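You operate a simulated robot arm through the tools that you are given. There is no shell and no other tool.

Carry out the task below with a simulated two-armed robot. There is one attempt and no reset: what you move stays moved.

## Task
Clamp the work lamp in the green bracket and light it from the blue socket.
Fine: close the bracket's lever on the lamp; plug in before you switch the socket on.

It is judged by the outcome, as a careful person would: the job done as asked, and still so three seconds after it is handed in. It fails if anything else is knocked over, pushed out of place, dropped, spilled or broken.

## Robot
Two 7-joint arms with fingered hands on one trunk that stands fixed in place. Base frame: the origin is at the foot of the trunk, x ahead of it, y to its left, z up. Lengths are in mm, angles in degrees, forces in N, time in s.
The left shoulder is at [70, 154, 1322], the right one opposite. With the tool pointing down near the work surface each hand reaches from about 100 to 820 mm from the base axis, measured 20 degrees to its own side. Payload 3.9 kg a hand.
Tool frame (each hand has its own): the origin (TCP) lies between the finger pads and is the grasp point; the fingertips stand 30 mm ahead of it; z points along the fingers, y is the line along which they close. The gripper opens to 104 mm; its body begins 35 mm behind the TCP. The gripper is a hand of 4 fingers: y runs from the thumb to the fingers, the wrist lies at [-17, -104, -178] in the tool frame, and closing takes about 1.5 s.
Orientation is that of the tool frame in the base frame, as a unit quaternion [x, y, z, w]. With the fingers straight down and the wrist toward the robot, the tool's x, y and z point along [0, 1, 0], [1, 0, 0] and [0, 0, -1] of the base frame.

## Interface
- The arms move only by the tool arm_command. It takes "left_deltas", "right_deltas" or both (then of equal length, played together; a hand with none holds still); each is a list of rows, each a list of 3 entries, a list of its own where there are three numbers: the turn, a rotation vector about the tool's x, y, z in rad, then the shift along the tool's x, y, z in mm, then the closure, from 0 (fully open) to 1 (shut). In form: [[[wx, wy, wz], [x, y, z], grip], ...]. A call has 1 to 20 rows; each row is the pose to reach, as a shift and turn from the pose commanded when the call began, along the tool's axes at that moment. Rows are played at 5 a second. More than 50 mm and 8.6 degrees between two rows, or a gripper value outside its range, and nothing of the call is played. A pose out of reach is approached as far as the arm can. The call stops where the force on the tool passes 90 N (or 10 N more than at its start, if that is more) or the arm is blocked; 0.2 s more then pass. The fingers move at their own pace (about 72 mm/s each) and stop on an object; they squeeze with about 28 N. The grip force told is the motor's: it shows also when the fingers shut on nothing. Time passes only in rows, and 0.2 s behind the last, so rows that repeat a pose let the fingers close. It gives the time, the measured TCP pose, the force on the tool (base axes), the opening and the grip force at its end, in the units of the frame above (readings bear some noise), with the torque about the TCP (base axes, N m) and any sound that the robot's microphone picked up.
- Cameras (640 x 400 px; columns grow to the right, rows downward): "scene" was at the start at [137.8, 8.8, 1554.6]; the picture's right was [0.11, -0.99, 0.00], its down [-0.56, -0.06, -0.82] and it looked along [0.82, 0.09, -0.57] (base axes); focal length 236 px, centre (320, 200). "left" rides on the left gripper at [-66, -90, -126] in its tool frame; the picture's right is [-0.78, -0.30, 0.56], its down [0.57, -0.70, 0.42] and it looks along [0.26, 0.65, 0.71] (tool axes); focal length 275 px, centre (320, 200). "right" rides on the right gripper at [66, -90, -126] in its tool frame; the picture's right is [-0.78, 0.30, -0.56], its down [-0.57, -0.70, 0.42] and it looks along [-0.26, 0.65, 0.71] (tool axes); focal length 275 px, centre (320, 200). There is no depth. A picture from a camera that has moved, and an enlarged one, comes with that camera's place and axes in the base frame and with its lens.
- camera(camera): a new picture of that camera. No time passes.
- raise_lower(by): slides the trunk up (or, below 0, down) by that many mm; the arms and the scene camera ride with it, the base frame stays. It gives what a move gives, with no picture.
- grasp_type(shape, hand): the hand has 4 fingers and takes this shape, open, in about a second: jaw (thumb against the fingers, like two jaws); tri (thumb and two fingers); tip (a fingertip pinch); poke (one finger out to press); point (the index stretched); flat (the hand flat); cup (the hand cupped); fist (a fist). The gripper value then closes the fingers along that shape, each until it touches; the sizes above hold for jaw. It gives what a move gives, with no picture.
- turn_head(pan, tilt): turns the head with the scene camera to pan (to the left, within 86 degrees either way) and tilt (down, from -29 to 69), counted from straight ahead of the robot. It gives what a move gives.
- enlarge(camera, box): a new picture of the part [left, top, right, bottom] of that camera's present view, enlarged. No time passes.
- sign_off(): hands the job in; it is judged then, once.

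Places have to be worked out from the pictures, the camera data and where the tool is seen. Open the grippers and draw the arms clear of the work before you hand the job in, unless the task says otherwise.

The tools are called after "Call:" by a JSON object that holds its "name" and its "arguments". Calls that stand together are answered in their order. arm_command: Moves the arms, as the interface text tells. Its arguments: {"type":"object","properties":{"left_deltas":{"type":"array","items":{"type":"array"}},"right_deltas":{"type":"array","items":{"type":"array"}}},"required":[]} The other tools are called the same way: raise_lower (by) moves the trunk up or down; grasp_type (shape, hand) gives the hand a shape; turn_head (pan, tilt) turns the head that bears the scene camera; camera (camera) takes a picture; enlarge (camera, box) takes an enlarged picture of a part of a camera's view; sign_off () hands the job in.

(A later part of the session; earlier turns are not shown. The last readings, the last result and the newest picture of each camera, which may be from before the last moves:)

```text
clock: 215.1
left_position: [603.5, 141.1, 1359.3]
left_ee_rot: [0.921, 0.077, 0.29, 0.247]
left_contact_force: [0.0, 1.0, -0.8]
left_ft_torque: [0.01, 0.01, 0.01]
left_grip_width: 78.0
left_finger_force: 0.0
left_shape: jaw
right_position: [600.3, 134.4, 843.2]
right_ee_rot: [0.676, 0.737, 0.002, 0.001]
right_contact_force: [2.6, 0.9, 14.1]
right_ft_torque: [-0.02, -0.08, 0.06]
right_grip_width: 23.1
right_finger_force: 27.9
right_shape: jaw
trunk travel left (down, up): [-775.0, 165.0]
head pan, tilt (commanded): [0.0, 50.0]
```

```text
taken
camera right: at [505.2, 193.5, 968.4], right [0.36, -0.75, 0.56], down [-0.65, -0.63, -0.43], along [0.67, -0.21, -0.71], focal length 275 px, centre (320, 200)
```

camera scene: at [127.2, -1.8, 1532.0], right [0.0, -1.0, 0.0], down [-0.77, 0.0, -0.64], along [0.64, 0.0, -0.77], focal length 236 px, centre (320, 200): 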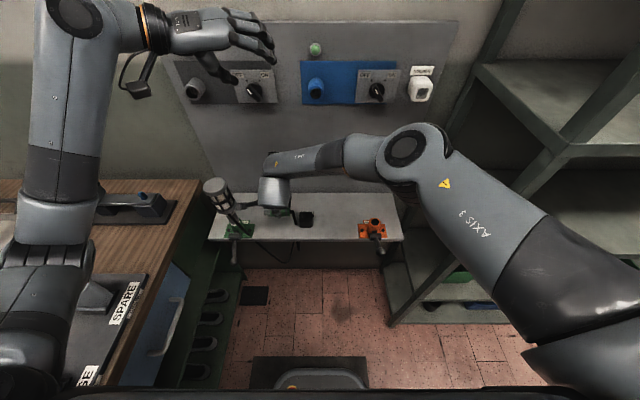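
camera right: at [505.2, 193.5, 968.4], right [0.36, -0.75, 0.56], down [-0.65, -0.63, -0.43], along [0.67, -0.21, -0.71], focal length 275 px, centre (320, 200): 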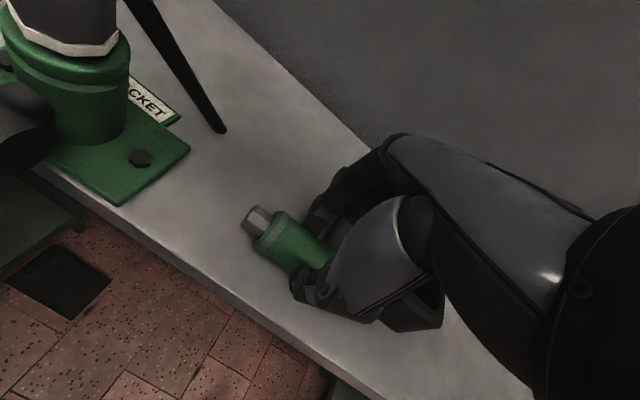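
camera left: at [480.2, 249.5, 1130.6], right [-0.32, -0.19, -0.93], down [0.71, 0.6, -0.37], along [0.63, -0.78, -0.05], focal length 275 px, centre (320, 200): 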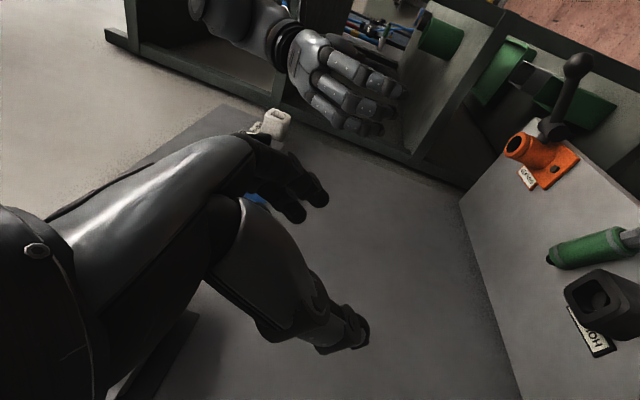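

It is on the bench. I'll ease up 2 mm, open slowly, and lift the right hand away.

Call:
{"name": "arm_command", "arguments": {"right_deltas": [[[0, 0, 0], [0, 0, -2.5], 1], [[0, 0, 0], [0, 0, -2.5], 0.72], [[0, 0, 0], [0, 0, -2.5], 0.66], [[0, 0, 0], [0, 0, -2.5], 0.6], [[0, 0, 0], [0, 0, -2.5], 0.5], [[0, 0, 0], [0, 0, -2.5], 0.4], [[0, 0, 0], [0, 0, -20], 0.4], [[0, 0, 0], [0, 0, -50], 0.4], [[0, 0, 0], [0, 0, -85], 0.4], [[0, 0, 0], [0, 0, -120], 0.4], [[0, 0, 0], [0, 0, -120], 0.4]]}}

Call:
{"name": "camera", "arguments": {"camera": "right"}}

Call:
{"name": "enlarge", "arguments": {"camera": "right", "box": [180, 180, 340, 330]}}

```text
clock: 217.5
left_position: [605.7, 140.6, 1357.1]
left_ee_rot: [0.922, 0.077, 0.289, 0.246]
left_contact_force: [0.5, -0.3, 0.4]
left_ft_torque: [0.01, -0.01, -0.01]
left_grip_width: 77.9
left_finger_force: 0.1
left_shape: jaw
right_position: [601.1, 135.2, 961.2]
right_ee_rot: [0.676, 0.737, 0.0, 0.0]
right_contact_force: [-0.2, 0.3, 0.3]
right_ft_torque: [0.03, 0.0, 0.01]
right_grip_width: 62.0
right_finger_force: 0.0
right_shape: jaw
trunk travel left (down, up): [-775.0, 165.0]
head pan, tilt (commanded): [0.0, 50.0]
```

```text
taken
camera right: at [505.8, 194.5, 1086.9], right [0.36, -0.75, 0.56], down [-0.65, -0.63, -0.42], along [0.67, -0.21, -0.71], focal length 275 px, centre (320, 200)
```

right: 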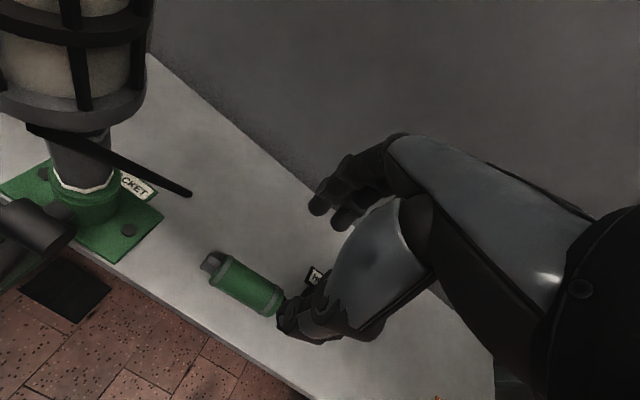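

```text
2.67 times, centred on (260, 255) of right
camera zoom: at [505.8, 194.5, 1086.9], right [0.36, -0.75, 0.56], down [-0.65, -0.63, -0.42], along [0.67, -0.21, -0.71], focal length 734 px, centre (480, 53)
```

zoom: 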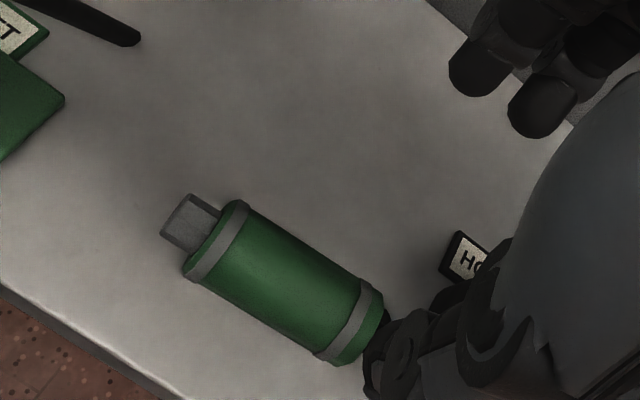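

The plug lies neatly nose-left, handle centre at about (606, 139). I'll take the right hand up and away to the right, then bring the left hand for the final grasp.

Call:
{"name": "arm_command", "arguments": {"right_deltas": [[[0, 0, -0.08], [-25, -8, -25], 0.3], [[0, 0, -0.16], [-53, -17, -50], 0.3], [[0, 0, -0.25], [-82, -26, -75], 0.3], [[0, 0, -0.34], [-111, -36, -100], 0.3], [[0, 0, -0.43], [-140, -45, -122], 0.3], [[0, 0, -0.52], [-169, -55, -142], 0.3], [[0, 0, -0.61], [-198, -65, -160], 0.3], [[0, 0, -0.7], [-228, -75, -176], 0.3], [[0, 0, -0.785], [-258, -84, -189], 0.3], [[0, 0, -0.785], [-258, -84, -189], 0.3]]}}

Call:
{"name": "camera", "arguments": {"camera": "scene"}}

```text
clock: 219.7
left_position: [607.1, 141.6, 1357.8]
left_ee_rot: [0.922, 0.078, 0.289, 0.247]
left_contact_force: [1.4, 0.2, 0.3]
left_ft_torque: [-0.04, 0.0, 0.0]
left_grip_width: 77.8
left_finger_force: 0.0
left_shape: jaw
right_position: [516.6, -103.8, 1134.2]
right_ee_rot: [0.392, 0.919, -0.022, 0.023]
right_contact_force: [-0.1, -0.3, -0.6]
right_ft_torque: [0.0, 0.02, 0.02]
right_grip_width: 72.7
right_finger_force: 0.0
right_shape: jaw
right hand out of reach, approached as far as the arm can: row 8, 9, 10
trunk travel left (down, up): [-775.0, 165.0]
head pan, tilt (commanded): [0.0, 50.0]
```

```text
taken
camera scene: at [128.0, -0.7, 1531.9], right [0.0, -1.0, 0.0], down [-0.77, 0.0, -0.64], along [0.64, 0.0, -0.77], focal length 236 px, centre (320, 200)
```

scene: 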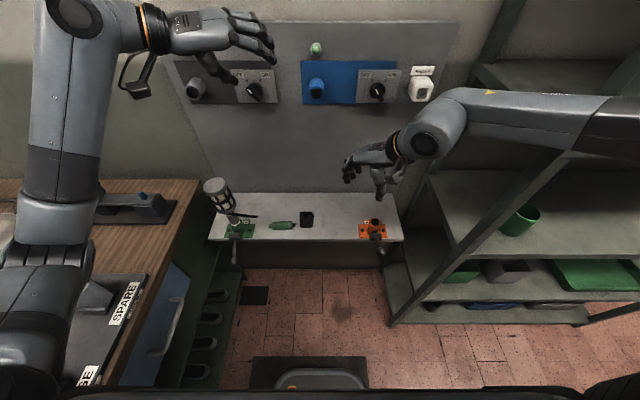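

The bench area is clear. I'll bring the left hand down over the plug, turning it to grip across the handle with the fingers tilted 10° toward the nose.

Call:
{"name": "arm_command", "arguments": {"left_deltas": [[[0.081, 0.008, -0.11], [-15.2, -14.1, 21.5], 0.3], [[0.162, 0.016, -0.22], [-30.3, -28.1, 43.1], 0.3], [[0.243, 0.024, -0.33], [-45.5, -42.2, 64.6], 0.3], [[0.324, 0.032, -0.441], [-60.7, -56.2, 86.1], 0.3], [[0.405, 0.04, -0.551], [-75.8, -70.3, 107.6], 0.3], [[0.486, 0.048, -0.661], [-91, -84.3, 129.2], 0.3], [[0.567, 0.056, -0.771], [-106.2, -98.4, 150.7], 0.3], [[0.648, 0.064, -0.881], [-121.3, -112.4, 172.2], 0.3], [[0.729, 0.073, -0.991], [-136.5, -126.5, 193.7], 0.3], [[0.81, 0.081, -1.101], [-151.7, -140.5, 215.3], 0.3], [[0.89, 0.089, -1.211], [-166.8, -154.6, 236.8], 0.3], [[0.9714, 0.0967, -1.3216], [-182, -168.6, 258.3], 0.3], [[0.9714, 0.0967, -1.3216], [-182, -168.6, 258.3], 0.3]]}}

Call:
{"name": "camera", "arguments": {"camera": "left"}}

Call:
{"name": "camera", "arguments": {"camera": "scene"}}

```text
clock: 222.5
left_position: [602.9, 130.1, 1000.5]
left_ee_rot: [0.676, 0.732, 0.059, -0.064]
left_contact_force: [-0.4, -0.9, 0.0]
left_ft_torque: [-0.01, -0.03, 0.01]
left_grip_width: 73.3
left_finger_force: 0.1
left_shape: jaw
right_position: [516.8, -105.0, 1134.5]
right_ee_rot: [0.392, 0.92, -0.022, 0.023]
right_contact_force: [0.2, -0.2, -0.3]
right_ft_torque: [0.0, 0.02, 0.02]
right_grip_width: 72.6
right_finger_force: 0.0
right_shape: jaw
trunk travel left (down, up): [-775.0, 165.0]
head pan, tilt (commanded): [0.0, 50.0]
```

```text
taken
camera left: at [521.8, 35.1, 1113.7], right [-0.24, -0.69, -0.68], down [-0.75, 0.58, -0.32], along [0.61, 0.44, -0.66], focal length 275 px, centre (320, 200)
```

left: 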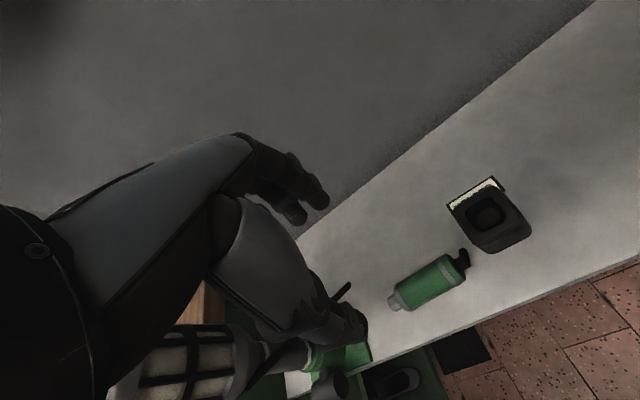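

```text
taken
camera scene: at [126.6, -1.1, 1532.1], right [0.0, -1.0, 0.0], down [-0.77, 0.0, -0.64], along [0.64, 0.0, -0.77], focal length 236 px, centre (320, 200)
```

scene: 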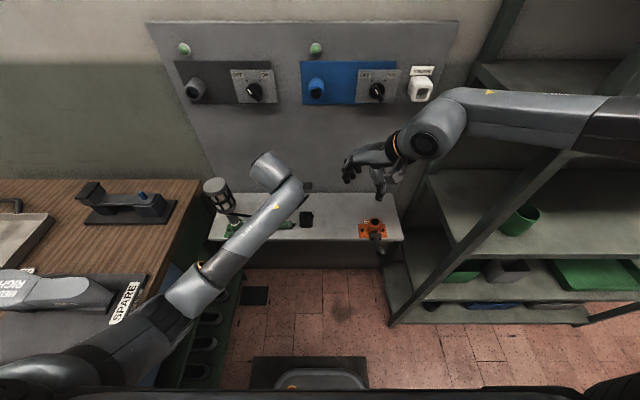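

The pose is right. I'll zoom in with the left camera to fix the plug's position for the grasp.

Call:
{"name": "enlarge", "arguments": {"camera": "left", "box": [370, 230, 490, 330]}}

Call:
{"name": "enlarge", "arguments": {"camera": "scene", "box": [250, 190, 330, 250]}}

```text
4.00 times, centred on (430, 280) of left
camera zoom: at [521.8, 35.1, 1113.7], right [-0.24, -0.69, -0.68], down [-0.75, 0.58, -0.32], along [0.61, 0.44, -0.66], focal length 1101 px, centre (-120, -120)
```

zoom: 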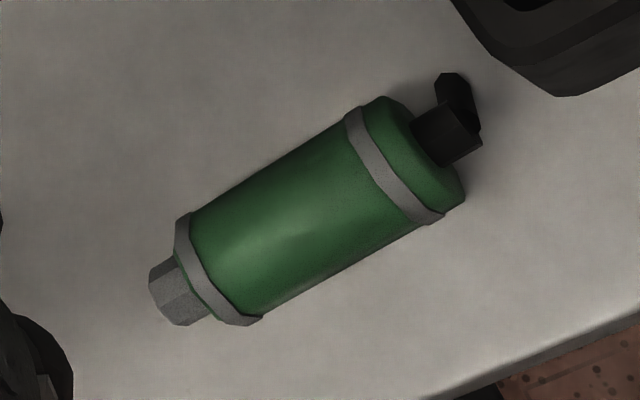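

```text
6.67 times, centred on (290, 220) of scene
camera zoom: at [126.6, -1.1, 1532.1], right [0.0, -1.0, 0.0], down [-0.77, 0.0, -0.64], along [0.64, 0.0, -0.77], focal length 1573 px, centre (520, 67)
```

zoom: 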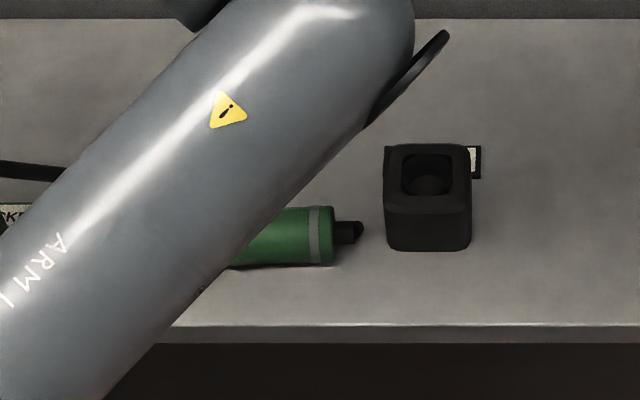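

Both hand cameras agree: the handle runs from y≈105 to 170 at x≈607. I'll descend so the grip lies about 38 mm behind the flange, then close slowly.

Call:
{"name": "arm_command", "arguments": {"left_deltas": [[[-0.003, 0, 0.017], [-8, 2, 40], 0.46], [[-0.006, 0, 0.0345], [-16, 3.9, 80], 0.46], [[-0.006, 0, 0.0345], [-23, 3.9, 115], 0.46], [[-0.006, 0, 0.0345], [-28, 3.9, 140], 0.46], [[-0.006, 0, 0.0345], [-29.9, 3.9, 153.7], 0.46], [[-0.006, 0, 0.0345], [-29.9, 3.9, 153.7], 0.46]]}}

Call:
{"name": "camera", "arguments": {"camera": "left"}}

```text
clock: 223.9
left_position: [608.8, 126.5, 843.4]
left_ee_rot: [0.689, 0.719, 0.06, -0.063]
left_contact_force: [0.8, -0.4, 1.1]
left_ft_torque: [0.0, -0.04, -0.02]
left_grip_width: 56.3
left_finger_force: 0.0
left_shape: jaw
right_position: [516.1, -105.9, 1134.3]
right_ee_rot: [0.391, 0.92, -0.021, 0.022]
right_contact_force: [0.7, 0.2, 0.1]
right_ft_torque: [0.04, -0.01, 0.04]
right_grip_width: 72.5
right_finger_force: 0.1
right_shape: jaw
trunk travel left (down, up): [-775.0, 165.0]
head pan, tilt (commanded): [0.0, 50.0]
```

```text
taken
camera left: at [522.5, 35.2, 956.9], right [-0.27, -0.68, -0.68], down [-0.73, 0.61, -0.32], along [0.63, 0.41, -0.66], focal length 275 px, centre (320, 200)
```

left: 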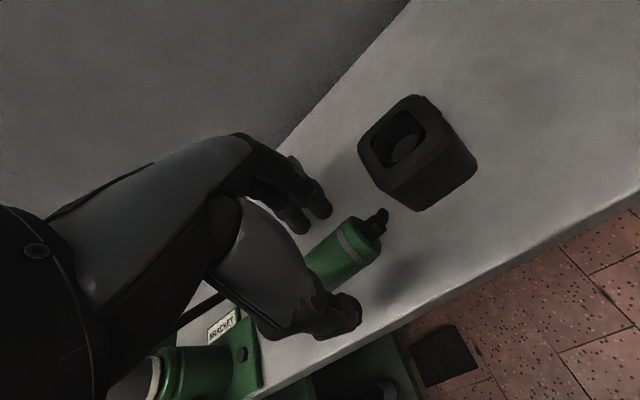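

No contact, and the handle is centred between thumb and fingers. Closing slowly.

Call:
{"name": "arm_command", "arguments": {"left_deltas": [[[0, 0, 0], [0, 0, 0], 0.54], [[0, 0, 0], [0, 0, 0], 0.62], [[0, 0, 0], [0, 0, 0], 0.68], [[0, 0, 0], [0, 0, 0], 0.74], [[0, 0, 0], [0, 0, 0], 0.85], [[0, 0, 0], [0, 0, 0], 1], [[0, 0, 0], [0, 0, 0], 1], [[0, 0, 0], [0, 0, 0], 1]]}}

Call:
{"name": "camera", "arguments": {"camera": "left"}}

```text
clock: 225.7
left_position: [608.4, 127.3, 844.0]
left_ee_rot: [0.689, 0.72, 0.06, -0.064]
left_contact_force: [0.4, 0.9, 4.7]
left_ft_torque: [0.12, 0.02, 0.0]
left_grip_width: 23.3
left_finger_force: 27.7
left_shape: jaw
right_position: [516.2, -105.3, 1133.6]
right_ee_rot: [0.392, 0.92, -0.02, 0.023]
right_contact_force: [0.7, 0.7, -0.5]
right_ft_torque: [-0.01, -0.01, 0.02]
right_grip_width: 72.4
right_finger_force: 0.1
right_shape: jaw
trunk travel left (down, up): [-775.0, 165.0]
head pan, tilt (commanded): [0.0, 50.0]
```

```text
taken
camera left: at [522.3, 35.0, 957.7], right [-0.27, -0.68, -0.68], down [-0.73, 0.61, -0.32], along [0.63, 0.41, -0.66], focal length 275 px, centre (320, 200)
```

left: 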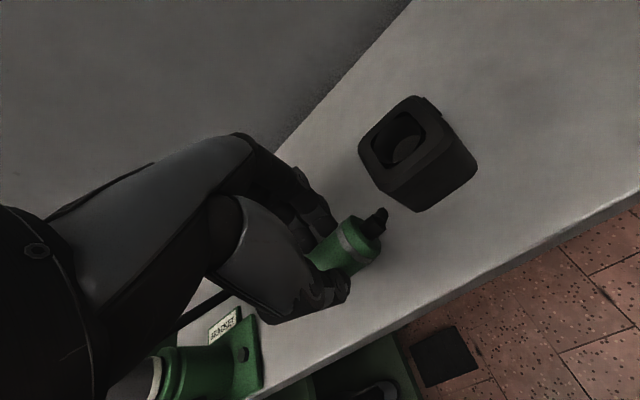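

Gripped well (23.3 mm). I'll lift it, raise the trunk 120 mm, and then swing the hand round so the nose points at the socket.

Call:
{"name": "arm_command", "arguments": {"left_deltas": [[[0, 0, 0], [3.5, 0, -19.7], 1], [[0, 0, 0], [8.7, 0, -49], 1], [[0, 0, 0], [13, 0, -74], 1], [[0, 0, 0], [17.4, 0, -98.5], 1], [[0, 0, 0], [17.4, 0, -98.5], 1]]}}

Call:
{"name": "raise_lower", "arguments": {"by": 120}}

Call:
{"name": "arm_command", "arguments": {"left_deltas": [[[-0.023, 0, 0.1325], [-6.7, -1.1, -18.2], 1], [[-0.047, 0, 0.265], [-13.5, -2.2, -36.4], 1], [[-0.07, 0, 0.3975], [-20.2, -3.3, -54.6], 1], [[-0.093, 0, 0.53], [-26.9, -4.4, -72.8], 1], [[-0.117, 0, 0.6625], [-33.7, -5.5, -91], 1], [[-0.14, 0, 0.795], [-40.4, -6.6, -109.2], 1], [[-0.163, 0, 0.9275], [-47.1, -7.7, -127.4], 1], [[-0.187, 0, 1.06], [-53.9, -8.8, -145.6], 1], [[-0.21, 0, 1.1925], [-60.6, -9.9, -163.8], 1], [[-0.233, 0, 1.325], [-67.3, -11, -182], 1], [[-0.257, 0, 1.4575], [-74.1, -12.1, -200.2], 1], [[-0.28, 0, 1.59], [-80.8, -13.2, -218.4], 1], [[-0.28, 0, 1.59], [-80.8, -13.2, -218.4], 1]]}}

Call:
{"name": "turn_head", "arguments": {"pan": -1, "tilt": 35}}

Call:
{"name": "camera", "arguments": {"camera": "scene"}}

Call:
{"name": "camera", "arguments": {"camera": "left"}}

```text
clock: 226.9
left_position: [607.6, 126.4, 944.9]
left_ee_rot: [0.689, 0.72, 0.06, -0.064]
left_contact_force: [-0.3, -0.5, -0.3]
left_ft_torque: [0.01, -0.02, -0.02]
left_grip_width: 17.5
left_finger_force: 27.9
left_shape: jaw
right_position: [516.7, -105.3, 1134.9]
right_ee_rot: [0.391, 0.92, -0.022, 0.021]
right_contact_force: [-0.6, 0.7, -0.4]
right_ft_torque: [0.0, 0.02, 0.0]
right_grip_width: 72.6
right_finger_force: 0.1
right_shape: jaw
trunk travel left (down, up): [-775.0, 165.0]
head pan, tilt (commanded): [0.0, 50.0]
```

```text
clock: 228.4
left_position: [607.5, 127.0, 1064.3]
left_ee_rot: [0.688, 0.721, 0.06, -0.064]
left_contact_force: [-0.2, -0.1, -0.1]
left_ft_torque: [0.01, -0.03, 0.02]
left_grip_width: 17.2
left_finger_force: 28.0
left_shape: jaw
right_position: [516.5, -104.4, 1254.0]
right_ee_rot: [0.391, 0.92, -0.022, 0.022]
right_contact_force: [0.4, 1.2, 0.4]
right_ft_torque: [0.0, 0.0, -0.01]
right_grip_width: 72.8
right_finger_force: 0.0
right_shape: jaw
trunk travel left (down, up): [-895.0, 45.0]
head pan, tilt (commanded): [0.0, 50.0]
```

```text
clock: 231.2
left_position: [600.3, 9.0, 1265.2]
left_ee_rot: [0.996, 0.0, 0.086, -0.001]
left_contact_force: [0.6, -0.1, -0.2]
left_ft_torque: [0.03, 0.0, -0.02]
left_grip_width: 17.4
left_finger_force: 28.3
left_shape: jaw
right_position: [516.1, -104.0, 1253.8]
right_ee_rot: [0.391, 0.92, -0.022, 0.023]
right_contact_force: [-0.2, -0.2, 0.1]
right_ft_torque: [-0.02, 0.03, 0.01]
right_grip_width: 72.7
right_finger_force: 0.1
right_shape: jaw
trunk travel left (down, up): [-895.0, 45.0]
head pan, tilt (commanded): [0.0, 50.0]
```

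```text
clock: 232.0
left_position: [598.4, 9.9, 1264.7]
left_ee_rot: [0.996, 0.0, 0.087, 0.0]
left_contact_force: [0.0, -0.3, -0.1]
left_ft_torque: [-0.01, 0.0, -0.02]
left_grip_width: 17.6
left_finger_force: 27.8
left_shape: jaw
right_position: [516.8, -105.4, 1254.4]
right_ee_rot: [0.391, 0.92, -0.022, 0.022]
right_contact_force: [0.7, 0.3, 0.4]
right_ft_torque: [-0.01, 0.02, 0.01]
right_grip_width: 72.6
right_finger_force: 0.1
right_shape: jaw
trunk travel left (down, up): [-895.0, 45.0]
head pan, tilt (commanded): [-1.0, 35.0]
```

```text
taken
camera scene: at [137.9, -2.9, 1673.7], right [-0.02, -1.0, 0.0], down [-0.57, 0.01, -0.82], along [0.82, -0.01, -0.57], focal length 236 px, centre (320, 200)
```

scene: 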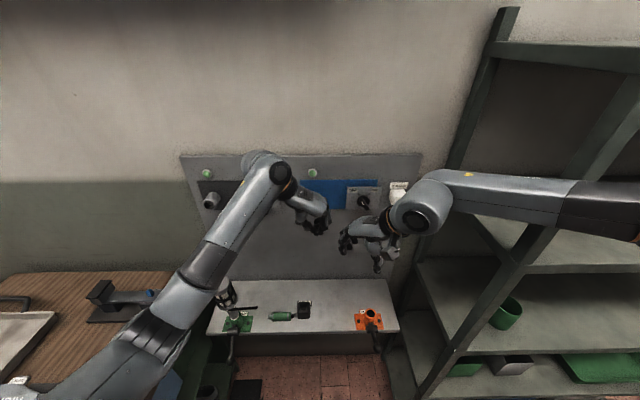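

```text
taken
camera left: at [512.9, 97.8, 1378.5], right [-0.67, 0.3, -0.68], down [0.64, 0.7, -0.32], along [0.38, -0.65, -0.66], focal length 275 px, centre (320, 200)
```

left: 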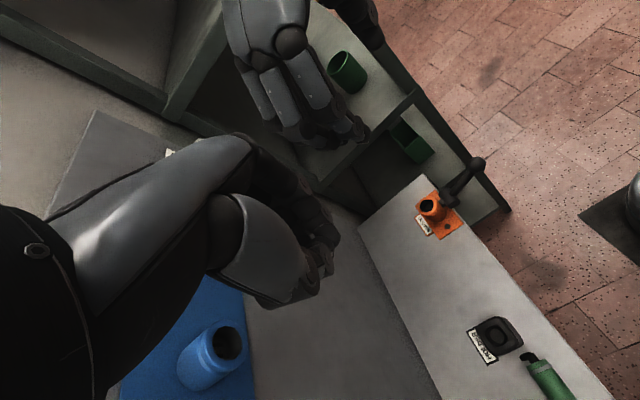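

The plug slipped out at the lift and is still lying on the bench (grip fell to 17 mm). I'll retrace the motion back over it and lower the trunk again.

Call:
{"name": "arm_command", "arguments": {"left_deltas": [[[0.023, 0, -0.1325], [-2.3, -9.8, 16.6], 0.8], [[0.047, 0, -0.265], [-4.5, -19.7, 33.2], 0.6], [[0.07, 0, -0.3975], [-6.8, -29.5, 49.9], 0.46], [[0.093, 0, -0.53], [-9, -39.3, 66.5], 0.4], [[0.117, 0, -0.6625], [-11.3, -49.2, 83.1], 0.4], [[0.14, 0, -0.795], [-13.5, -59, 99.7], 0.4], [[0.163, 0, -0.9275], [-15.8, -68.8, 116.3], 0.4], [[0.187, 0, -1.06], [-18, -78.7, 132.9], 0.4], [[0.21, 0, -1.1925], [-20.3, -88.5, 149.6], 0.4], [[0.233, 0, -1.325], [-22.5, -98.3, 166.2], 0.4], [[0.257, 0, -1.4575], [-24.8, -108.2, 182.8], 0.4], [[0.28, 0, -1.59], [-27, -118, 199.4], 0.4], [[0.28, 0, -1.59], [-27, -118, 199.4], 0.4]]}}

Call:
{"name": "raise_lower", "arguments": {"by": -120}}

Call:
{"name": "enlarge", "arguments": {"camera": "left", "box": [300, 200, 500, 340]}}

Call:
{"name": "camera", "arguments": {"camera": "left"}}

```text
clock: 234.8
left_position: [608.0, 128.4, 1063.3]
left_ee_rot: [0.689, 0.72, 0.06, -0.063]
left_contact_force: [0.4, -1.0, -0.8]
left_ft_torque: [-0.01, 0.01, 0.0]
left_grip_width: 61.8
left_finger_force: 0.0
left_shape: jaw
right_position: [515.9, -105.4, 1253.8]
right_ee_rot: [0.392, 0.92, -0.022, 0.022]
right_contact_force: [-0.8, 0.6, -0.3]
right_ft_torque: [-0.01, 0.02, 0.0]
right_grip_width: 72.6
right_finger_force: 0.1
right_shape: jaw
trunk travel left (down, up): [-895.0, 45.0]
head pan, tilt (commanded): [-1.0, 35.0]
```

```text
clock: 236.3
left_position: [607.2, 128.6, 943.0]
left_ee_rot: [0.689, 0.72, 0.06, -0.062]
left_contact_force: [-0.6, -0.3, -0.3]
left_ft_torque: [0.0, -0.01, 0.03]
left_grip_width: 61.9
left_finger_force: 0.0
left_shape: jaw
right_position: [516.8, -105.6, 1133.1]
right_ee_rot: [0.39, 0.92, -0.02, 0.022]
right_contact_force: [-0.1, -0.4, -1.0]
right_ft_torque: [0.01, -0.04, -0.02]
right_grip_width: 72.5
right_finger_force: 0.1
right_shape: jaw
trunk travel left (down, up): [-775.0, 165.0]
head pan, tilt (commanded): [-1.0, 35.0]
```

```text
2.86 times, centred on (400, 270) of left
camera zoom: at [521.1, 35.8, 1057.0], right [-0.27, -0.68, -0.68], down [-0.73, 0.61, -0.32], along [0.63, 0.41, -0.66], focal length 786 px, centre (91, 0)
```

zoom: 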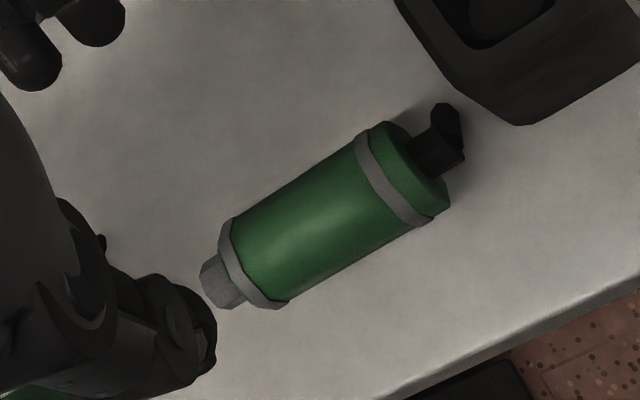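

```text
taken
camera left: at [521.1, 35.8, 1057.0], right [-0.27, -0.68, -0.68], down [-0.73, 0.61, -0.32], along [0.63, 0.41, -0.66], focal length 275 px, centre (320, 200)
```

left: 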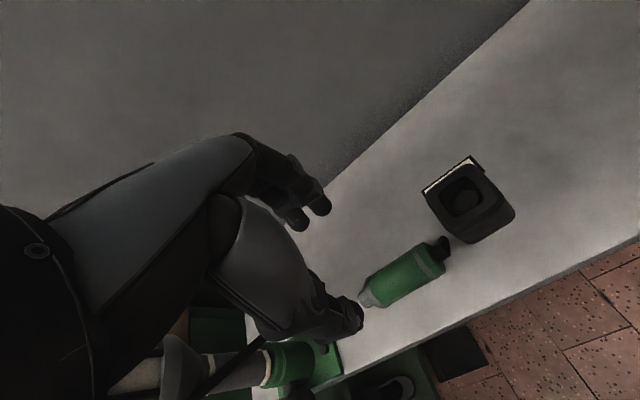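

The plug lies at y≈100–167, x≈609. This time I'll use a nearly vertical hand (4° tilt), a slightly lower height and a grip closer to the rear.

Call:
{"name": "arm_command", "arguments": {"left_deltas": [[[-0.005, -0.05, 0.027], [-6, 0.7, 25], 0.46], [[-0.01, -0.105, 0.055], [-12.5, 1.5, 50], 0.46], [[-0.01, -0.105, 0.055], [-19, 1.5, 75], 0.46], [[-0.01, -0.105, 0.055], [-23, 1.5, 90], 0.46], [[-0.01, -0.105, 0.055], [-25.4, 1.5, 98.6], 0.46], [[-0.01, -0.105, 0.055], [-25.4, 1.5, 98.6], 0.46]]}}

Call:
{"name": "camera", "arguments": {"camera": "left"}}

```text
clock: 237.7
left_position: [609.4, 119.0, 842.4]
left_ee_rot: [0.711, 0.702, 0.025, -0.024]
left_contact_force: [0.6, 1.6, -0.7]
left_ft_torque: [-0.02, 0.01, -0.03]
left_grip_width: 56.5
left_finger_force: 0.0
left_shape: jaw
right_position: [517.2, -104.7, 1133.6]
right_ee_rot: [0.39, 0.92, -0.021, 0.023]
right_contact_force: [0.5, -0.1, 0.4]
right_ft_torque: [0.0, -0.02, 0.0]
right_grip_width: 72.6
right_finger_force: 0.1
right_shape: jaw
trunk travel left (down, up): [-775.0, 165.0]
head pan, tilt (commanded): [-1.0, 35.0]
```

```text
taken
camera left: at [518.2, 44.4, 963.7], right [-0.3, -0.73, -0.61], down [-0.69, 0.61, -0.39], along [0.65, 0.31, -0.69], focal length 275 px, centre (320, 200)
```

left: 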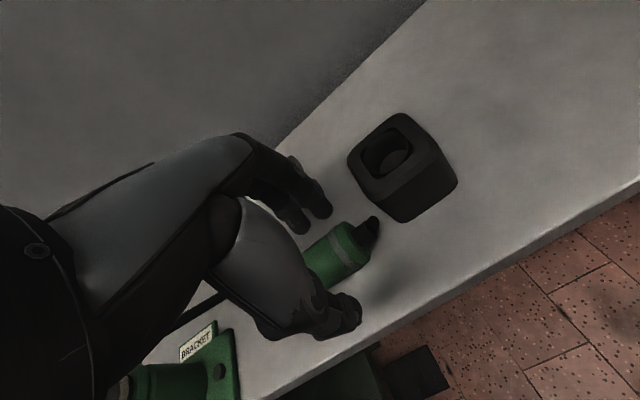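

In position, no contact. I'll lower 2 mm more, close slowly, then lift only 25 mm and check.

Call:
{"name": "arm_command", "arguments": {"left_deltas": [[[0, 0, 0], [0, 0, 2], 0.5], [[0, 0, 0], [0, 0, 2], 0.56], [[0, 0, 0], [0, 0, 2], 0.62], [[0, 0, 0], [0, 0, 2], 0.68], [[0, 0, 0], [0, 0, 2], 0.74], [[0, 0, 0], [0, 0, 2], 0.85], [[0, 0, 0], [0, 0, 2], 1], [[0, 0, 0], [0, 0, 2], 1], [[0, 0, 0], [0, 0, 2], 1]]}}

Call:
{"name": "arm_command", "arguments": {"left_deltas": [[[0, 0, 0], [0, 0, -4], 1], [[0, 0, 0], [0, 0, -9], 1], [[0, 0, 0], [0, 0, -16], 1], [[0, 0, 0], [0, 0, -25], 1], [[0, 0, 0], [0, 0, -25], 1]]}}

Call:
{"name": "camera", "arguments": {"camera": "left"}}

```text
clock: 239.7
left_position: [610.2, 119.6, 840.5]
left_ee_rot: [0.711, 0.702, 0.025, -0.024]
left_contact_force: [1.0, -0.2, -0.3]
left_ft_torque: [0.0, 0.0, -0.01]
left_grip_width: 24.0
left_finger_force: 27.6
left_shape: jaw
right_position: [516.1, -105.9, 1133.1]
right_ee_rot: [0.391, 0.92, -0.022, 0.022]
right_contact_force: [-0.1, 0.0, 0.9]
right_ft_torque: [-0.01, 0.01, 0.01]
right_grip_width: 72.6
right_finger_force: 0.0
right_shape: jaw
trunk travel left (down, up): [-775.0, 165.0]
head pan, tilt (commanded): [-1.0, 35.0]
```

```text
clock: 240.9
left_position: [609.2, 117.9, 865.4]
left_ee_rot: [0.711, 0.702, 0.025, -0.024]
left_contact_force: [0.7, 0.4, -1.3]
left_ft_torque: [0.01, 0.0, -0.01]
left_grip_width: 24.0
left_finger_force: 28.2
left_shape: jaw
right_position: [517.1, -105.1, 1133.1]
right_ee_rot: [0.391, 0.92, -0.022, 0.022]
right_contact_force: [0.8, -0.1, 1.1]
right_ft_torque: [0.0, -0.01, 0.01]
right_grip_width: 72.4
right_finger_force: 0.1
right_shape: jaw
trunk travel left (down, up): [-775.0, 165.0]
head pan, tilt (commanded): [-1.0, 35.0]
```

```text
taken
camera left: at [518.0, 43.6, 986.5], right [-0.3, -0.73, -0.61], down [-0.69, 0.61, -0.39], along [0.65, 0.31, -0.69], focal length 275 px, centre (320, 200)
```

left: 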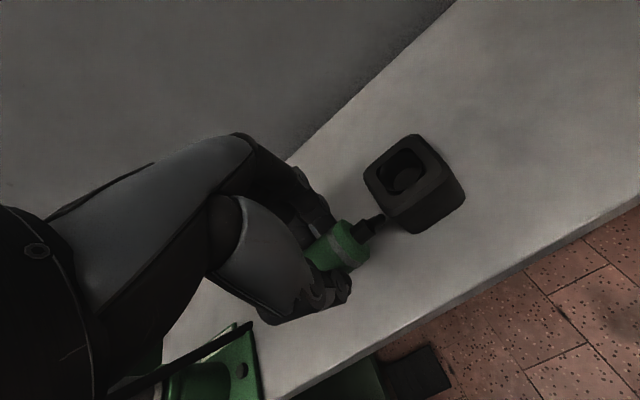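

The plug is held firmly now (24 mm grip, weight felt). I'll lift clear, raise the trunk, and swing it round to the socket.

Call:
{"name": "arm_command", "arguments": {"left_deltas": [[[0, 0, 0], [1.7, 0, -25], 1], [[0, 0, 0], [3.5, 0, -50], 1], [[0, 0, 0], [5.2, 0, -75], 1], [[0, 0, 0], [5.2, 0, -75], 1]]}}

Call:
{"name": "raise_lower", "arguments": {"by": 120}}

Call:
{"name": "arm_command", "arguments": {"left_deltas": [[[-0.009, 0, 0.13], [-7.9, -0.6, -17.7], 1], [[-0.018, 0, 0.259], [-15.7, -1.3, -35.4], 1], [[-0.027, 0, 0.389], [-23.6, -1.9, -53], 1], [[-0.036, 0, 0.518], [-31.5, -2.6, -70.7], 1], [[-0.045, 0, 0.648], [-39.3, -3.2, -88.4], 1], [[-0.055, 0, 0.778], [-47.2, -3.9, -106.1], 1], [[-0.064, 0, 0.907], [-55.1, -4.5, -123.7], 1], [[-0.073, 0, 1.037], [-62.9, -5.1, -141.4], 1], [[-0.082, 0, 1.166], [-70.8, -5.8, -159.1], 1], [[-0.091, 0, 1.296], [-78.7, -6.4, -176.8], 1], [[-0.1, 0, 1.425], [-86.5, -7.1, -194.4], 1], [[-0.109, 0, 1.555], [-94.4, -7.7, -212.1], 1], [[-0.109, 0, 1.555], [-94.4, -7.7, -212.1], 1]]}}

Call:
{"name": "camera", "arguments": {"camera": "scene"}}

Call:
{"name": "enlarge", "arguments": {"camera": "scene", "box": [280, 170, 360, 250]}}

```text
clock: 241.9
left_position: [608.6, 117.0, 940.4]
left_ee_rot: [0.711, 0.702, 0.025, -0.023]
left_contact_force: [-0.6, 0.6, -0.4]
left_ft_torque: [0.02, -0.01, 0.01]
left_grip_width: 24.6
left_finger_force: 27.8
left_shape: jaw
right_position: [517.0, -105.3, 1134.0]
right_ee_rot: [0.391, 0.92, -0.022, 0.023]
right_contact_force: [0.1, 0.3, -0.2]
right_ft_torque: [0.0, 0.0, 0.03]
right_grip_width: 72.4
right_finger_force: 0.0
right_shape: jaw
trunk travel left (down, up): [-775.0, 165.0]
head pan, tilt (commanded): [-1.0, 35.0]
```

```text
clock: 243.4
left_position: [609.3, 117.8, 1061.0]
left_ee_rot: [0.711, 0.702, 0.025, -0.023]
left_contact_force: [0.4, 0.4, 0.7]
left_ft_torque: [-0.04, 0.02, 0.01]
left_grip_width: 24.1
left_finger_force: 27.9
left_shape: jaw
right_position: [518.1, -105.9, 1253.6]
right_ee_rot: [0.391, 0.92, -0.021, 0.022]
right_contact_force: [-0.3, 0.9, 0.0]
right_ft_torque: [-0.01, 0.01, 0.02]
right_grip_width: 72.4
right_finger_force: 0.2
right_shape: jaw
trunk travel left (down, up): [-895.0, 45.0]
head pan, tilt (commanded): [-1.0, 35.0]
```

```text
clock: 246.2
left_position: [599.2, 8.5, 1266.5]
left_ee_rot: [0.999, -0.001, 0.036, 0.0]
left_contact_force: [-0.1, -0.3, -1.7]
left_ft_torque: [-0.01, 0.04, -0.02]
left_grip_width: 24.8
left_finger_force: 27.7
left_shape: jaw
right_position: [516.4, -106.1, 1254.7]
right_ee_rot: [0.391, 0.92, -0.021, 0.022]
right_contact_force: [-0.2, 0.1, 0.1]
right_ft_torque: [0.01, 0.01, -0.04]
right_grip_width: 72.6
right_finger_force: 0.0
right_shape: jaw
trunk travel left (down, up): [-895.0, 45.0]
head pan, tilt (commanded): [-1.0, 35.0]
```

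```text
taken
camera scene: at [138.1, -3.1, 1673.7], right [-0.02, -1.0, 0.0], down [-0.57, 0.01, -0.82], along [0.82, -0.01, -0.57], focal length 236 px, centre (320, 200)
```

scene: 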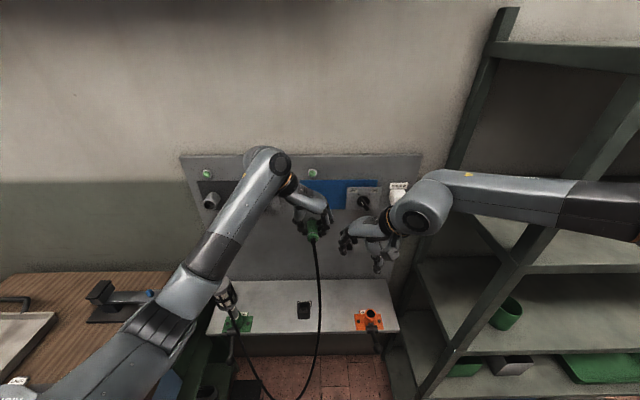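

```text
5.00 times, centred on (320, 210) of scene
camera zoom: at [138.1, -3.1, 1673.7], right [-0.02, -1.0, 0.0], down [-0.57, 0.01, -0.82], along [0.82, -0.01, -0.57], focal length 1180 px, centre (320, 150)
```

zoom: 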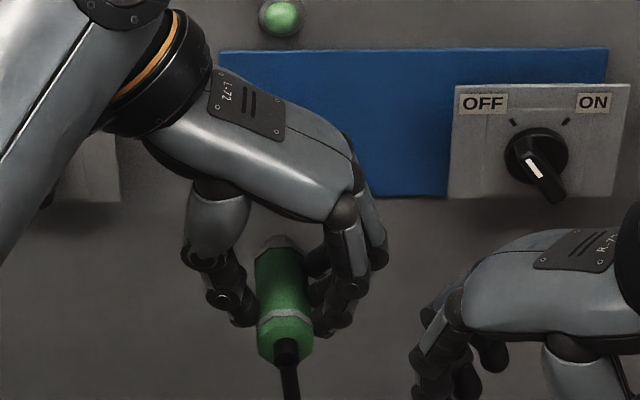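

The plug is in the left hand pointing at the panel. I'll zoom in to measure its tilt and yaw.

Call:
{"name": "enlarge", "arguments": {"camera": "scene", "box": [295, 205, 335, 250]}}

Call:
{"name": "camera", "arguments": {"camera": "right"}}

```text
8.89 times, centred on (315, 228) of scene
camera zoom: at [138.1, -3.1, 1673.7], right [-0.02, -1.0, 0.0], down [-0.57, 0.01, -0.82], along [0.82, -0.01, -0.57], focal length 2098 px, centre (364, -44)
```

zoom: 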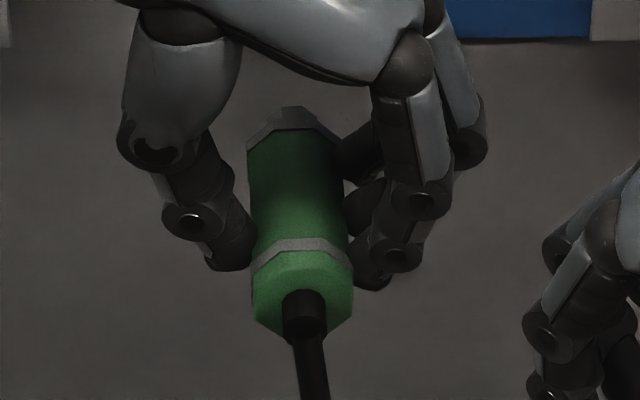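

```text
taken
camera right: at [403.2, -112.3, 1376.9], right [0.74, -0.32, 0.59], down [-0.1, -0.92, -0.38], along [0.67, 0.22, -0.71], focal length 275 px, centre (320, 200)
```

right: 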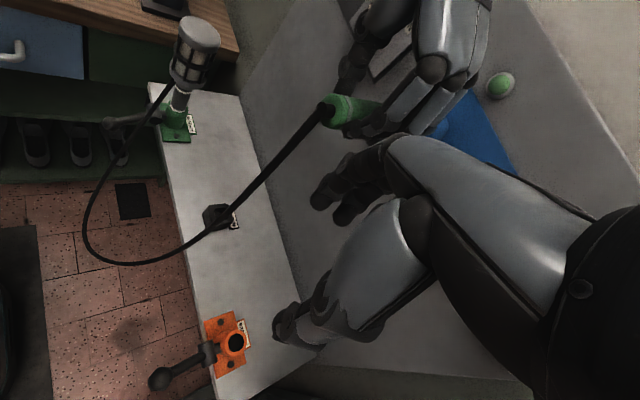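

The plug points about 4° nose-down and 3° left, both easy to correct from here with reach to spare. I'll apply those corrections and advance to 40 mm short of the mouth, then check again.

Call:
{"name": "arm_command", "arguments": {"left_deltas": [[[-0.0018, 0.035, 0.025], [12.7, -0.5, 2.7], 1], [[-0.0035, 0.0698, 0.0505], [25.5, -1.1, 5.3], 1], [[-0.0035, 0.0698, 0.0505], [25.5, -1.1, 5.3], 1]]}}

Call:
{"name": "enlarge", "arguments": {"camera": "scene", "box": [292, 195, 332, 240]}}

```text
clock: 247.0
left_position: [626.2, 9.7, 1262.5]
left_ee_rot: [0.997, -0.025, 0.072, 0.002]
left_contact_force: [-0.4, -0.1, -0.1]
left_ft_torque: [-0.03, 0.01, 0.0]
left_grip_width: 24.5
left_finger_force: 28.1
left_shape: jaw
right_position: [515.9, -105.4, 1254.1]
right_ee_rot: [0.392, 0.92, -0.021, 0.023]
right_contact_force: [0.7, -0.4, 0.7]
right_ft_torque: [0.01, -0.01, -0.01]
right_grip_width: 72.7
right_finger_force: 0.1
right_shape: jaw
trunk travel left (down, up): [-895.0, 45.0]
head pan, tilt (commanded): [-1.0, 35.0]
```

```text
8.89 times, centred on (312, 218) of scene
camera zoom: at [137.8, -2.9, 1673.8], right [-0.02, -1.0, 0.0], down [-0.57, 0.01, -0.82], along [0.82, -0.01, -0.57], focal length 2098 px, centre (391, 44)
```

zoom: 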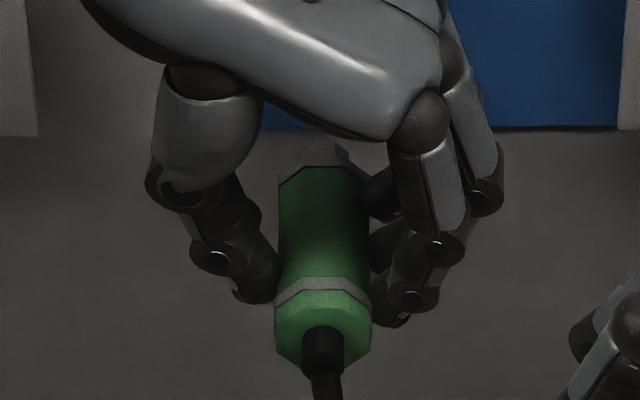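

Now the plug is straight to within about 1–2°. I'll advance 30 mm and check against the mouth.

Call:
{"name": "arm_command", "arguments": {"left_deltas": [[[0, 0, 0], [9.9, 0.5, 1.4], 1], [[0, 0, 0], [19.8, 1, 2.9], 1], [[0, 0, 0], [29.7, 1.5, 4.3], 1], [[0, 0, 0], [29.7, 1.5, 4.3], 1]]}}

Call:
{"name": "enlarge", "arguments": {"camera": "scene", "box": [292, 185, 332, 230]}}

```text
clock: 248.0
left_position: [655.9, 6.2, 1262.2]
left_ee_rot: [0.997, -0.025, 0.071, 0.0]
left_contact_force: [0.1, -0.5, -1.1]
left_ft_torque: [-0.03, 0.01, -0.01]
left_grip_width: 24.2
left_finger_force: 27.6
left_shape: jaw
right_position: [516.6, -105.1, 1254.1]
right_ee_rot: [0.392, 0.92, -0.021, 0.022]
right_contact_force: [0.4, 0.0, -0.4]
right_ft_torque: [-0.01, -0.01, 0.0]
right_grip_width: 72.7
right_finger_force: 0.1
right_shape: jaw
trunk travel left (down, up): [-895.0, 45.0]
head pan, tilt (commanded): [-1.0, 35.0]
```

```text
8.89 times, centred on (312, 208) of scene
camera zoom: at [138.2, -3.1, 1673.7], right [-0.02, -1.0, 0.0], down [-0.57, 0.01, -0.82], along [0.82, -0.01, -0.57], focal length 2098 px, centre (391, 133)
```

zoom: 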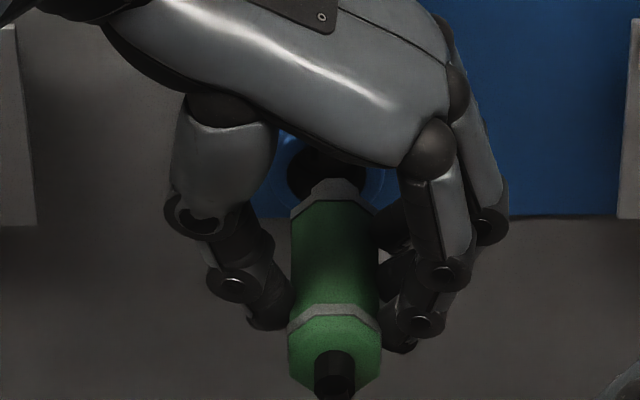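

I see the nose against the hole now; I am about 3 mm to the right. I'll shift left 3.2 mm and zoom in closer.

Call:
{"name": "arm_command", "arguments": {"left_deltas": [[[0, 0, 0], [0, -3.2, 0], 1], [[0, 0, 0], [0, -3.2, 0], 1]]}}

Call:
{"name": "enlarge", "arguments": {"camera": "scene", "box": [300, 190, 326, 216]}}

Call:
{"name": "camera", "arguments": {"camera": "right"}}

```text
clock: 248.6
left_position: [656.7, 10.0, 1262.3]
left_ee_rot: [0.997, -0.025, 0.07, 0.002]
left_contact_force: [0.3, 0.9, 0.4]
left_ft_torque: [-0.01, 0.03, -0.03]
left_grip_width: 24.5
left_finger_force: 28.2
left_shape: jaw
right_position: [515.7, -104.3, 1254.8]
right_ee_rot: [0.391, 0.92, -0.021, 0.023]
right_contact_force: [0.1, -0.1, -0.7]
right_ft_torque: [0.0, 0.0, -0.02]
right_grip_width: 72.6
right_finger_force: 0.0
right_shape: jaw
trunk travel left (down, up): [-895.0, 45.0]
head pan, tilt (commanded): [-1.0, 35.0]
```

```text
15.38 times, centred on (313, 203) of scene
camera zoom: at [138.3, -3.0, 1673.7], right [-0.02, -1.0, 0.0], down [-0.57, 0.01, -0.82], along [0.82, -0.01, -0.57], focal length 3631 px, centre (428, 154)
```

zoom: 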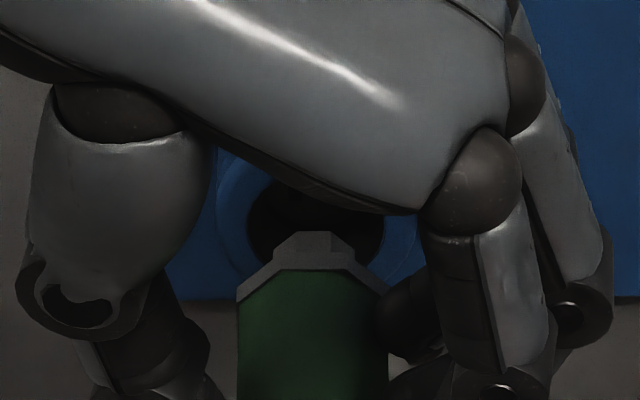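

```text
taken
camera right: at [403.3, -112.3, 1376.9], right [0.74, -0.32, 0.59], down [-0.1, -0.92, -0.38], along [0.67, 0.22, -0.71], focal length 275 px, centre (320, 200)
```

right: 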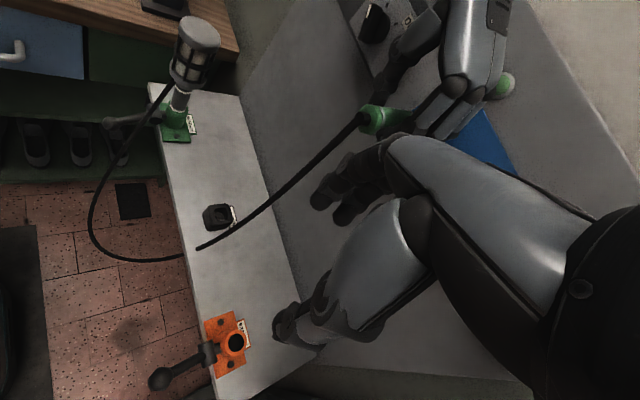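

Aligned to within about 1.5 mm: I'll raise 1.5 mm, shift 0.8 mm right, and advance 18 mm in small steps, watching the force.

Call:
{"name": "arm_command", "arguments": {"left_deltas": [[[0, 0, 0], [0.2, 0.8, -1.5], 1], [[0, 0, 0], [5.2, 0.5, -0.8], 1], [[0, 0, 0], [10.1, 0.3, -0.1], 1], [[0, 0, 0], [14.1, 0.1, 0.5], 1], [[0, 0, 0], [18, -0.1, 1], 1], [[0, 0, 0], [18, -0.1, 1], 1]]}}

Call:
{"name": "enlarge", "arguments": {"camera": "scene", "box": [300, 180, 326, 206]}}

```text
clock: 250.0
left_position: [674.2, 8.8, 1264.8]
left_ee_rot: [0.997, -0.024, 0.072, 0.002]
left_contact_force: [0.8, 0.0, -1.0]
left_ft_torque: [-0.02, 0.06, 0.0]
left_grip_width: 24.2
left_finger_force: 28.0
left_shape: jaw
right_position: [516.9, -105.3, 1253.7]
right_ee_rot: [0.391, 0.92, -0.022, 0.022]
right_contact_force: [-0.8, -0.5, 0.2]
right_ft_torque: [-0.03, 0.0, 0.01]
right_grip_width: 72.5
right_finger_force: 0.0
right_shape: jaw
trunk travel left (down, up): [-895.0, 45.0]
head pan, tilt (commanded): [-1.0, 35.0]
```

```text
15.38 times, centred on (313, 193) of scene
camera zoom: at [138.3, -3.1, 1673.7], right [-0.02, -1.0, 0.0], down [-0.57, 0.01, -0.82], along [0.82, -0.01, -0.57], focal length 3631 px, centre (428, 308)
```

zoom: 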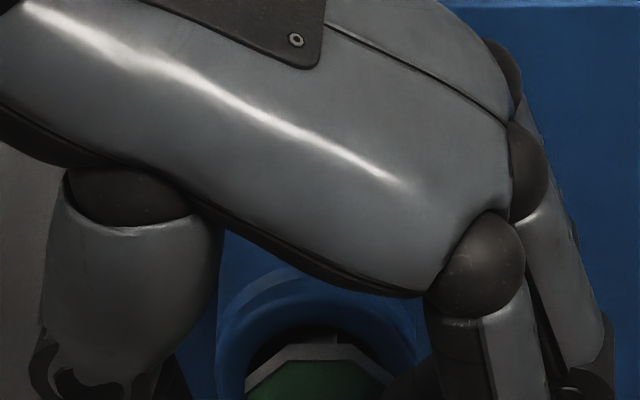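

Sideways it is exact; the plug is about 2 mm low. I'll raise 1.8 mm and push on in small steps.

Call:
{"name": "arm_command", "arguments": {"left_deltas": [[[0, 0, 0], [0.3, 0, -1.8], 1], [[0, 0, 0], [2.3, -0.1, -1.5], 1], [[0, 0, 0], [4.2, -0.2, -1.2], 1], [[0, 0, 0], [4.2, -0.2, -1.2], 1]]}}

Call:
{"name": "enlarge", "arguments": {"camera": "scene", "box": [300, 185, 326, 211]}}

```text
clock: 251.0
left_position: [678.1, 8.7, 1266.1]
left_ee_rot: [0.997, -0.025, 0.07, 0.002]
left_contact_force: [-3.0, -0.2, -1.0]
left_ft_torque: [0.03, 0.1, 0.03]
left_grip_width: 24.1
left_finger_force: 28.0
left_shape: jaw
right_position: [515.2, -104.8, 1255.2]
right_ee_rot: [0.39, 0.92, -0.021, 0.022]
right_contact_force: [-0.8, 0.3, 0.5]
right_ft_torque: [0.0, 0.0, -0.04]
right_grip_width: 72.8
right_finger_force: 0.0
right_shape: jaw
trunk travel left (down, up): [-895.0, 45.0]
head pan, tilt (commanded): [-1.0, 35.0]
```

```text
15.38 times, centred on (313, 198) of scene
camera zoom: at [137.3, -3.1, 1673.8], right [-0.02, -1.0, 0.0], down [-0.57, 0.01, -0.82], along [0.82, -0.01, -0.57], focal length 3631 px, centre (428, 231)
```

zoom: 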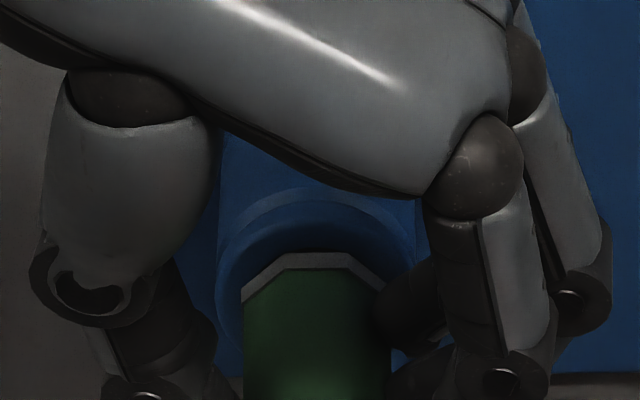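

The flange meets the rim (3 N). Now I'll press it home firmly in small steps.

Call:
{"name": "arm_command", "arguments": {"left_deltas": [[[0, 0, 0], [2, -0.1, 0.3], 1], [[0, 0, 0], [4, -0.2, 0.6], 1], [[0, 0, 0], [4, -0.2, 0.6], 1]]}}

Call:
{"name": "enlarge", "arguments": {"camera": "scene", "box": [300, 185, 326, 211]}}

```text
clock: 251.8
left_position: [680.4, 9.4, 1265.8]
left_ee_rot: [0.997, -0.025, 0.071, 0.001]
left_contact_force: [-5.5, 0.0, -0.3]
left_ft_torque: [-0.01, 0.18, -0.03]
left_grip_width: 24.3
left_finger_force: 27.9
left_shape: jaw
right_position: [515.4, -106.9, 1255.1]
right_ee_rot: [0.391, 0.92, -0.021, 0.023]
right_contact_force: [0.7, 1.0, 0.4]
right_ft_torque: [0.0, 0.0, 0.01]
right_grip_width: 72.7
right_finger_force: 0.0
right_shape: jaw
trunk travel left (down, up): [-895.0, 45.0]
head pan, tilt (commanded): [-1.0, 35.0]
```

```text
15.38 times, centred on (313, 198) of scene
camera zoom: at [136.0, -3.2, 1673.9], right [-0.02, -1.0, 0.0], down [-0.57, 0.01, -0.82], along [0.82, -0.01, -0.57], focal length 3631 px, centre (428, 231)
```

zoom: 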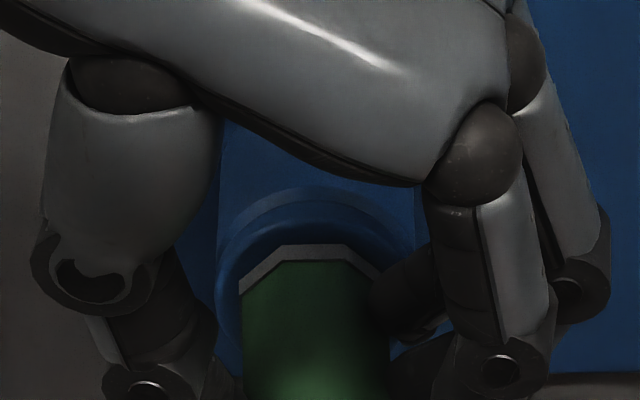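

It keeps going in with rising friction (5.5 N). I'll continue to press.

Call:
{"name": "arm_command", "arguments": {"left_deltas": [[[0, 0, 0], [2, -0.1, 0.3], 1], [[0, 0, 0], [4, -0.2, 0.6], 1], [[0, 0, 0], [4, -0.2, 0.6], 1]]}}

Call:
{"name": "enlarge", "arguments": {"camera": "scene", "box": [300, 185, 326, 211]}}

```text
clock: 252.6
left_position: [681.6, 9.1, 1267.8]
left_ee_rot: [0.997, -0.026, 0.072, 0.001]
left_contact_force: [-16.4, 0.9, -2.9]
left_ft_torque: [0.01, 0.4, -0.19]
left_grip_width: 24.4
left_finger_force: 27.8
left_shape: jaw
right_position: [512.1, -105.7, 1254.8]
right_ee_rot: [0.391, 0.92, -0.021, 0.024]
right_contact_force: [0.3, 0.0, -0.6]
right_ft_torque: [-0.04, -0.01, -0.03]
right_grip_width: 72.5
right_finger_force: 0.1
right_shape: jaw
trunk travel left (down, up): [-895.0, 45.0]
head pan, tilt (commanded): [-1.0, 35.0]
```

```text
15.38 times, centred on (313, 198) of scene
camera zoom: at [132.7, -3.0, 1674.1], right [-0.02, -1.0, 0.0], down [-0.57, 0.01, -0.82], along [0.82, -0.01, -0.57], focal length 3631 px, centre (428, 231)
```

zoom: 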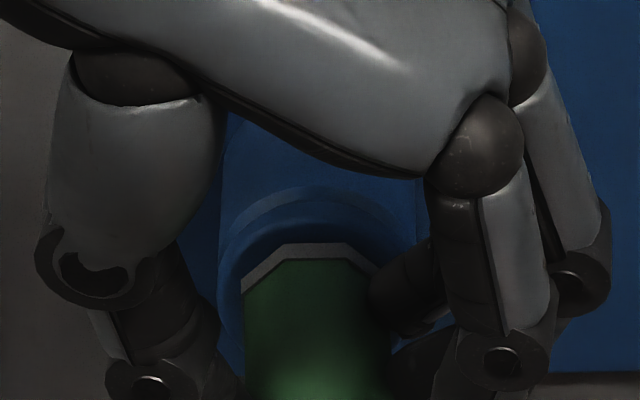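

A hard stop at 16 N. I'll press 3 mm more in command to make sure it is fully home.

Call:
{"name": "arm_command", "arguments": {"left_deltas": [[[0, 0, 0], [1.5, -0.1, 0.2], 1], [[0, 0, 0], [3, -0.2, 0.4], 1], [[0, 0, 0], [3, -0.2, 0.4], 1]]}}

```text
clock: 253.4
left_position: [683.8, 9.3, 1267.5]
left_ee_rot: [0.997, -0.026, 0.071, 0.001]
left_contact_force: [-22.0, 0.5, -8.1]
left_ft_torque: [-0.02, 0.47, -0.24]
left_grip_width: 24.2
left_finger_force: 27.7
left_shape: jaw
right_position: [511.7, -106.4, 1256.2]
right_ee_rot: [0.391, 0.92, -0.021, 0.024]
right_contact_force: [-0.7, 0.3, 1.0]
right_ft_torque: [0.04, 0.0, 0.01]
right_grip_width: 72.7
right_finger_force: 0.0
right_shape: jaw
trunk travel left (down, up): [-895.0, 45.0]
head pan, tilt (commanded): [-1.0, 35.0]
```

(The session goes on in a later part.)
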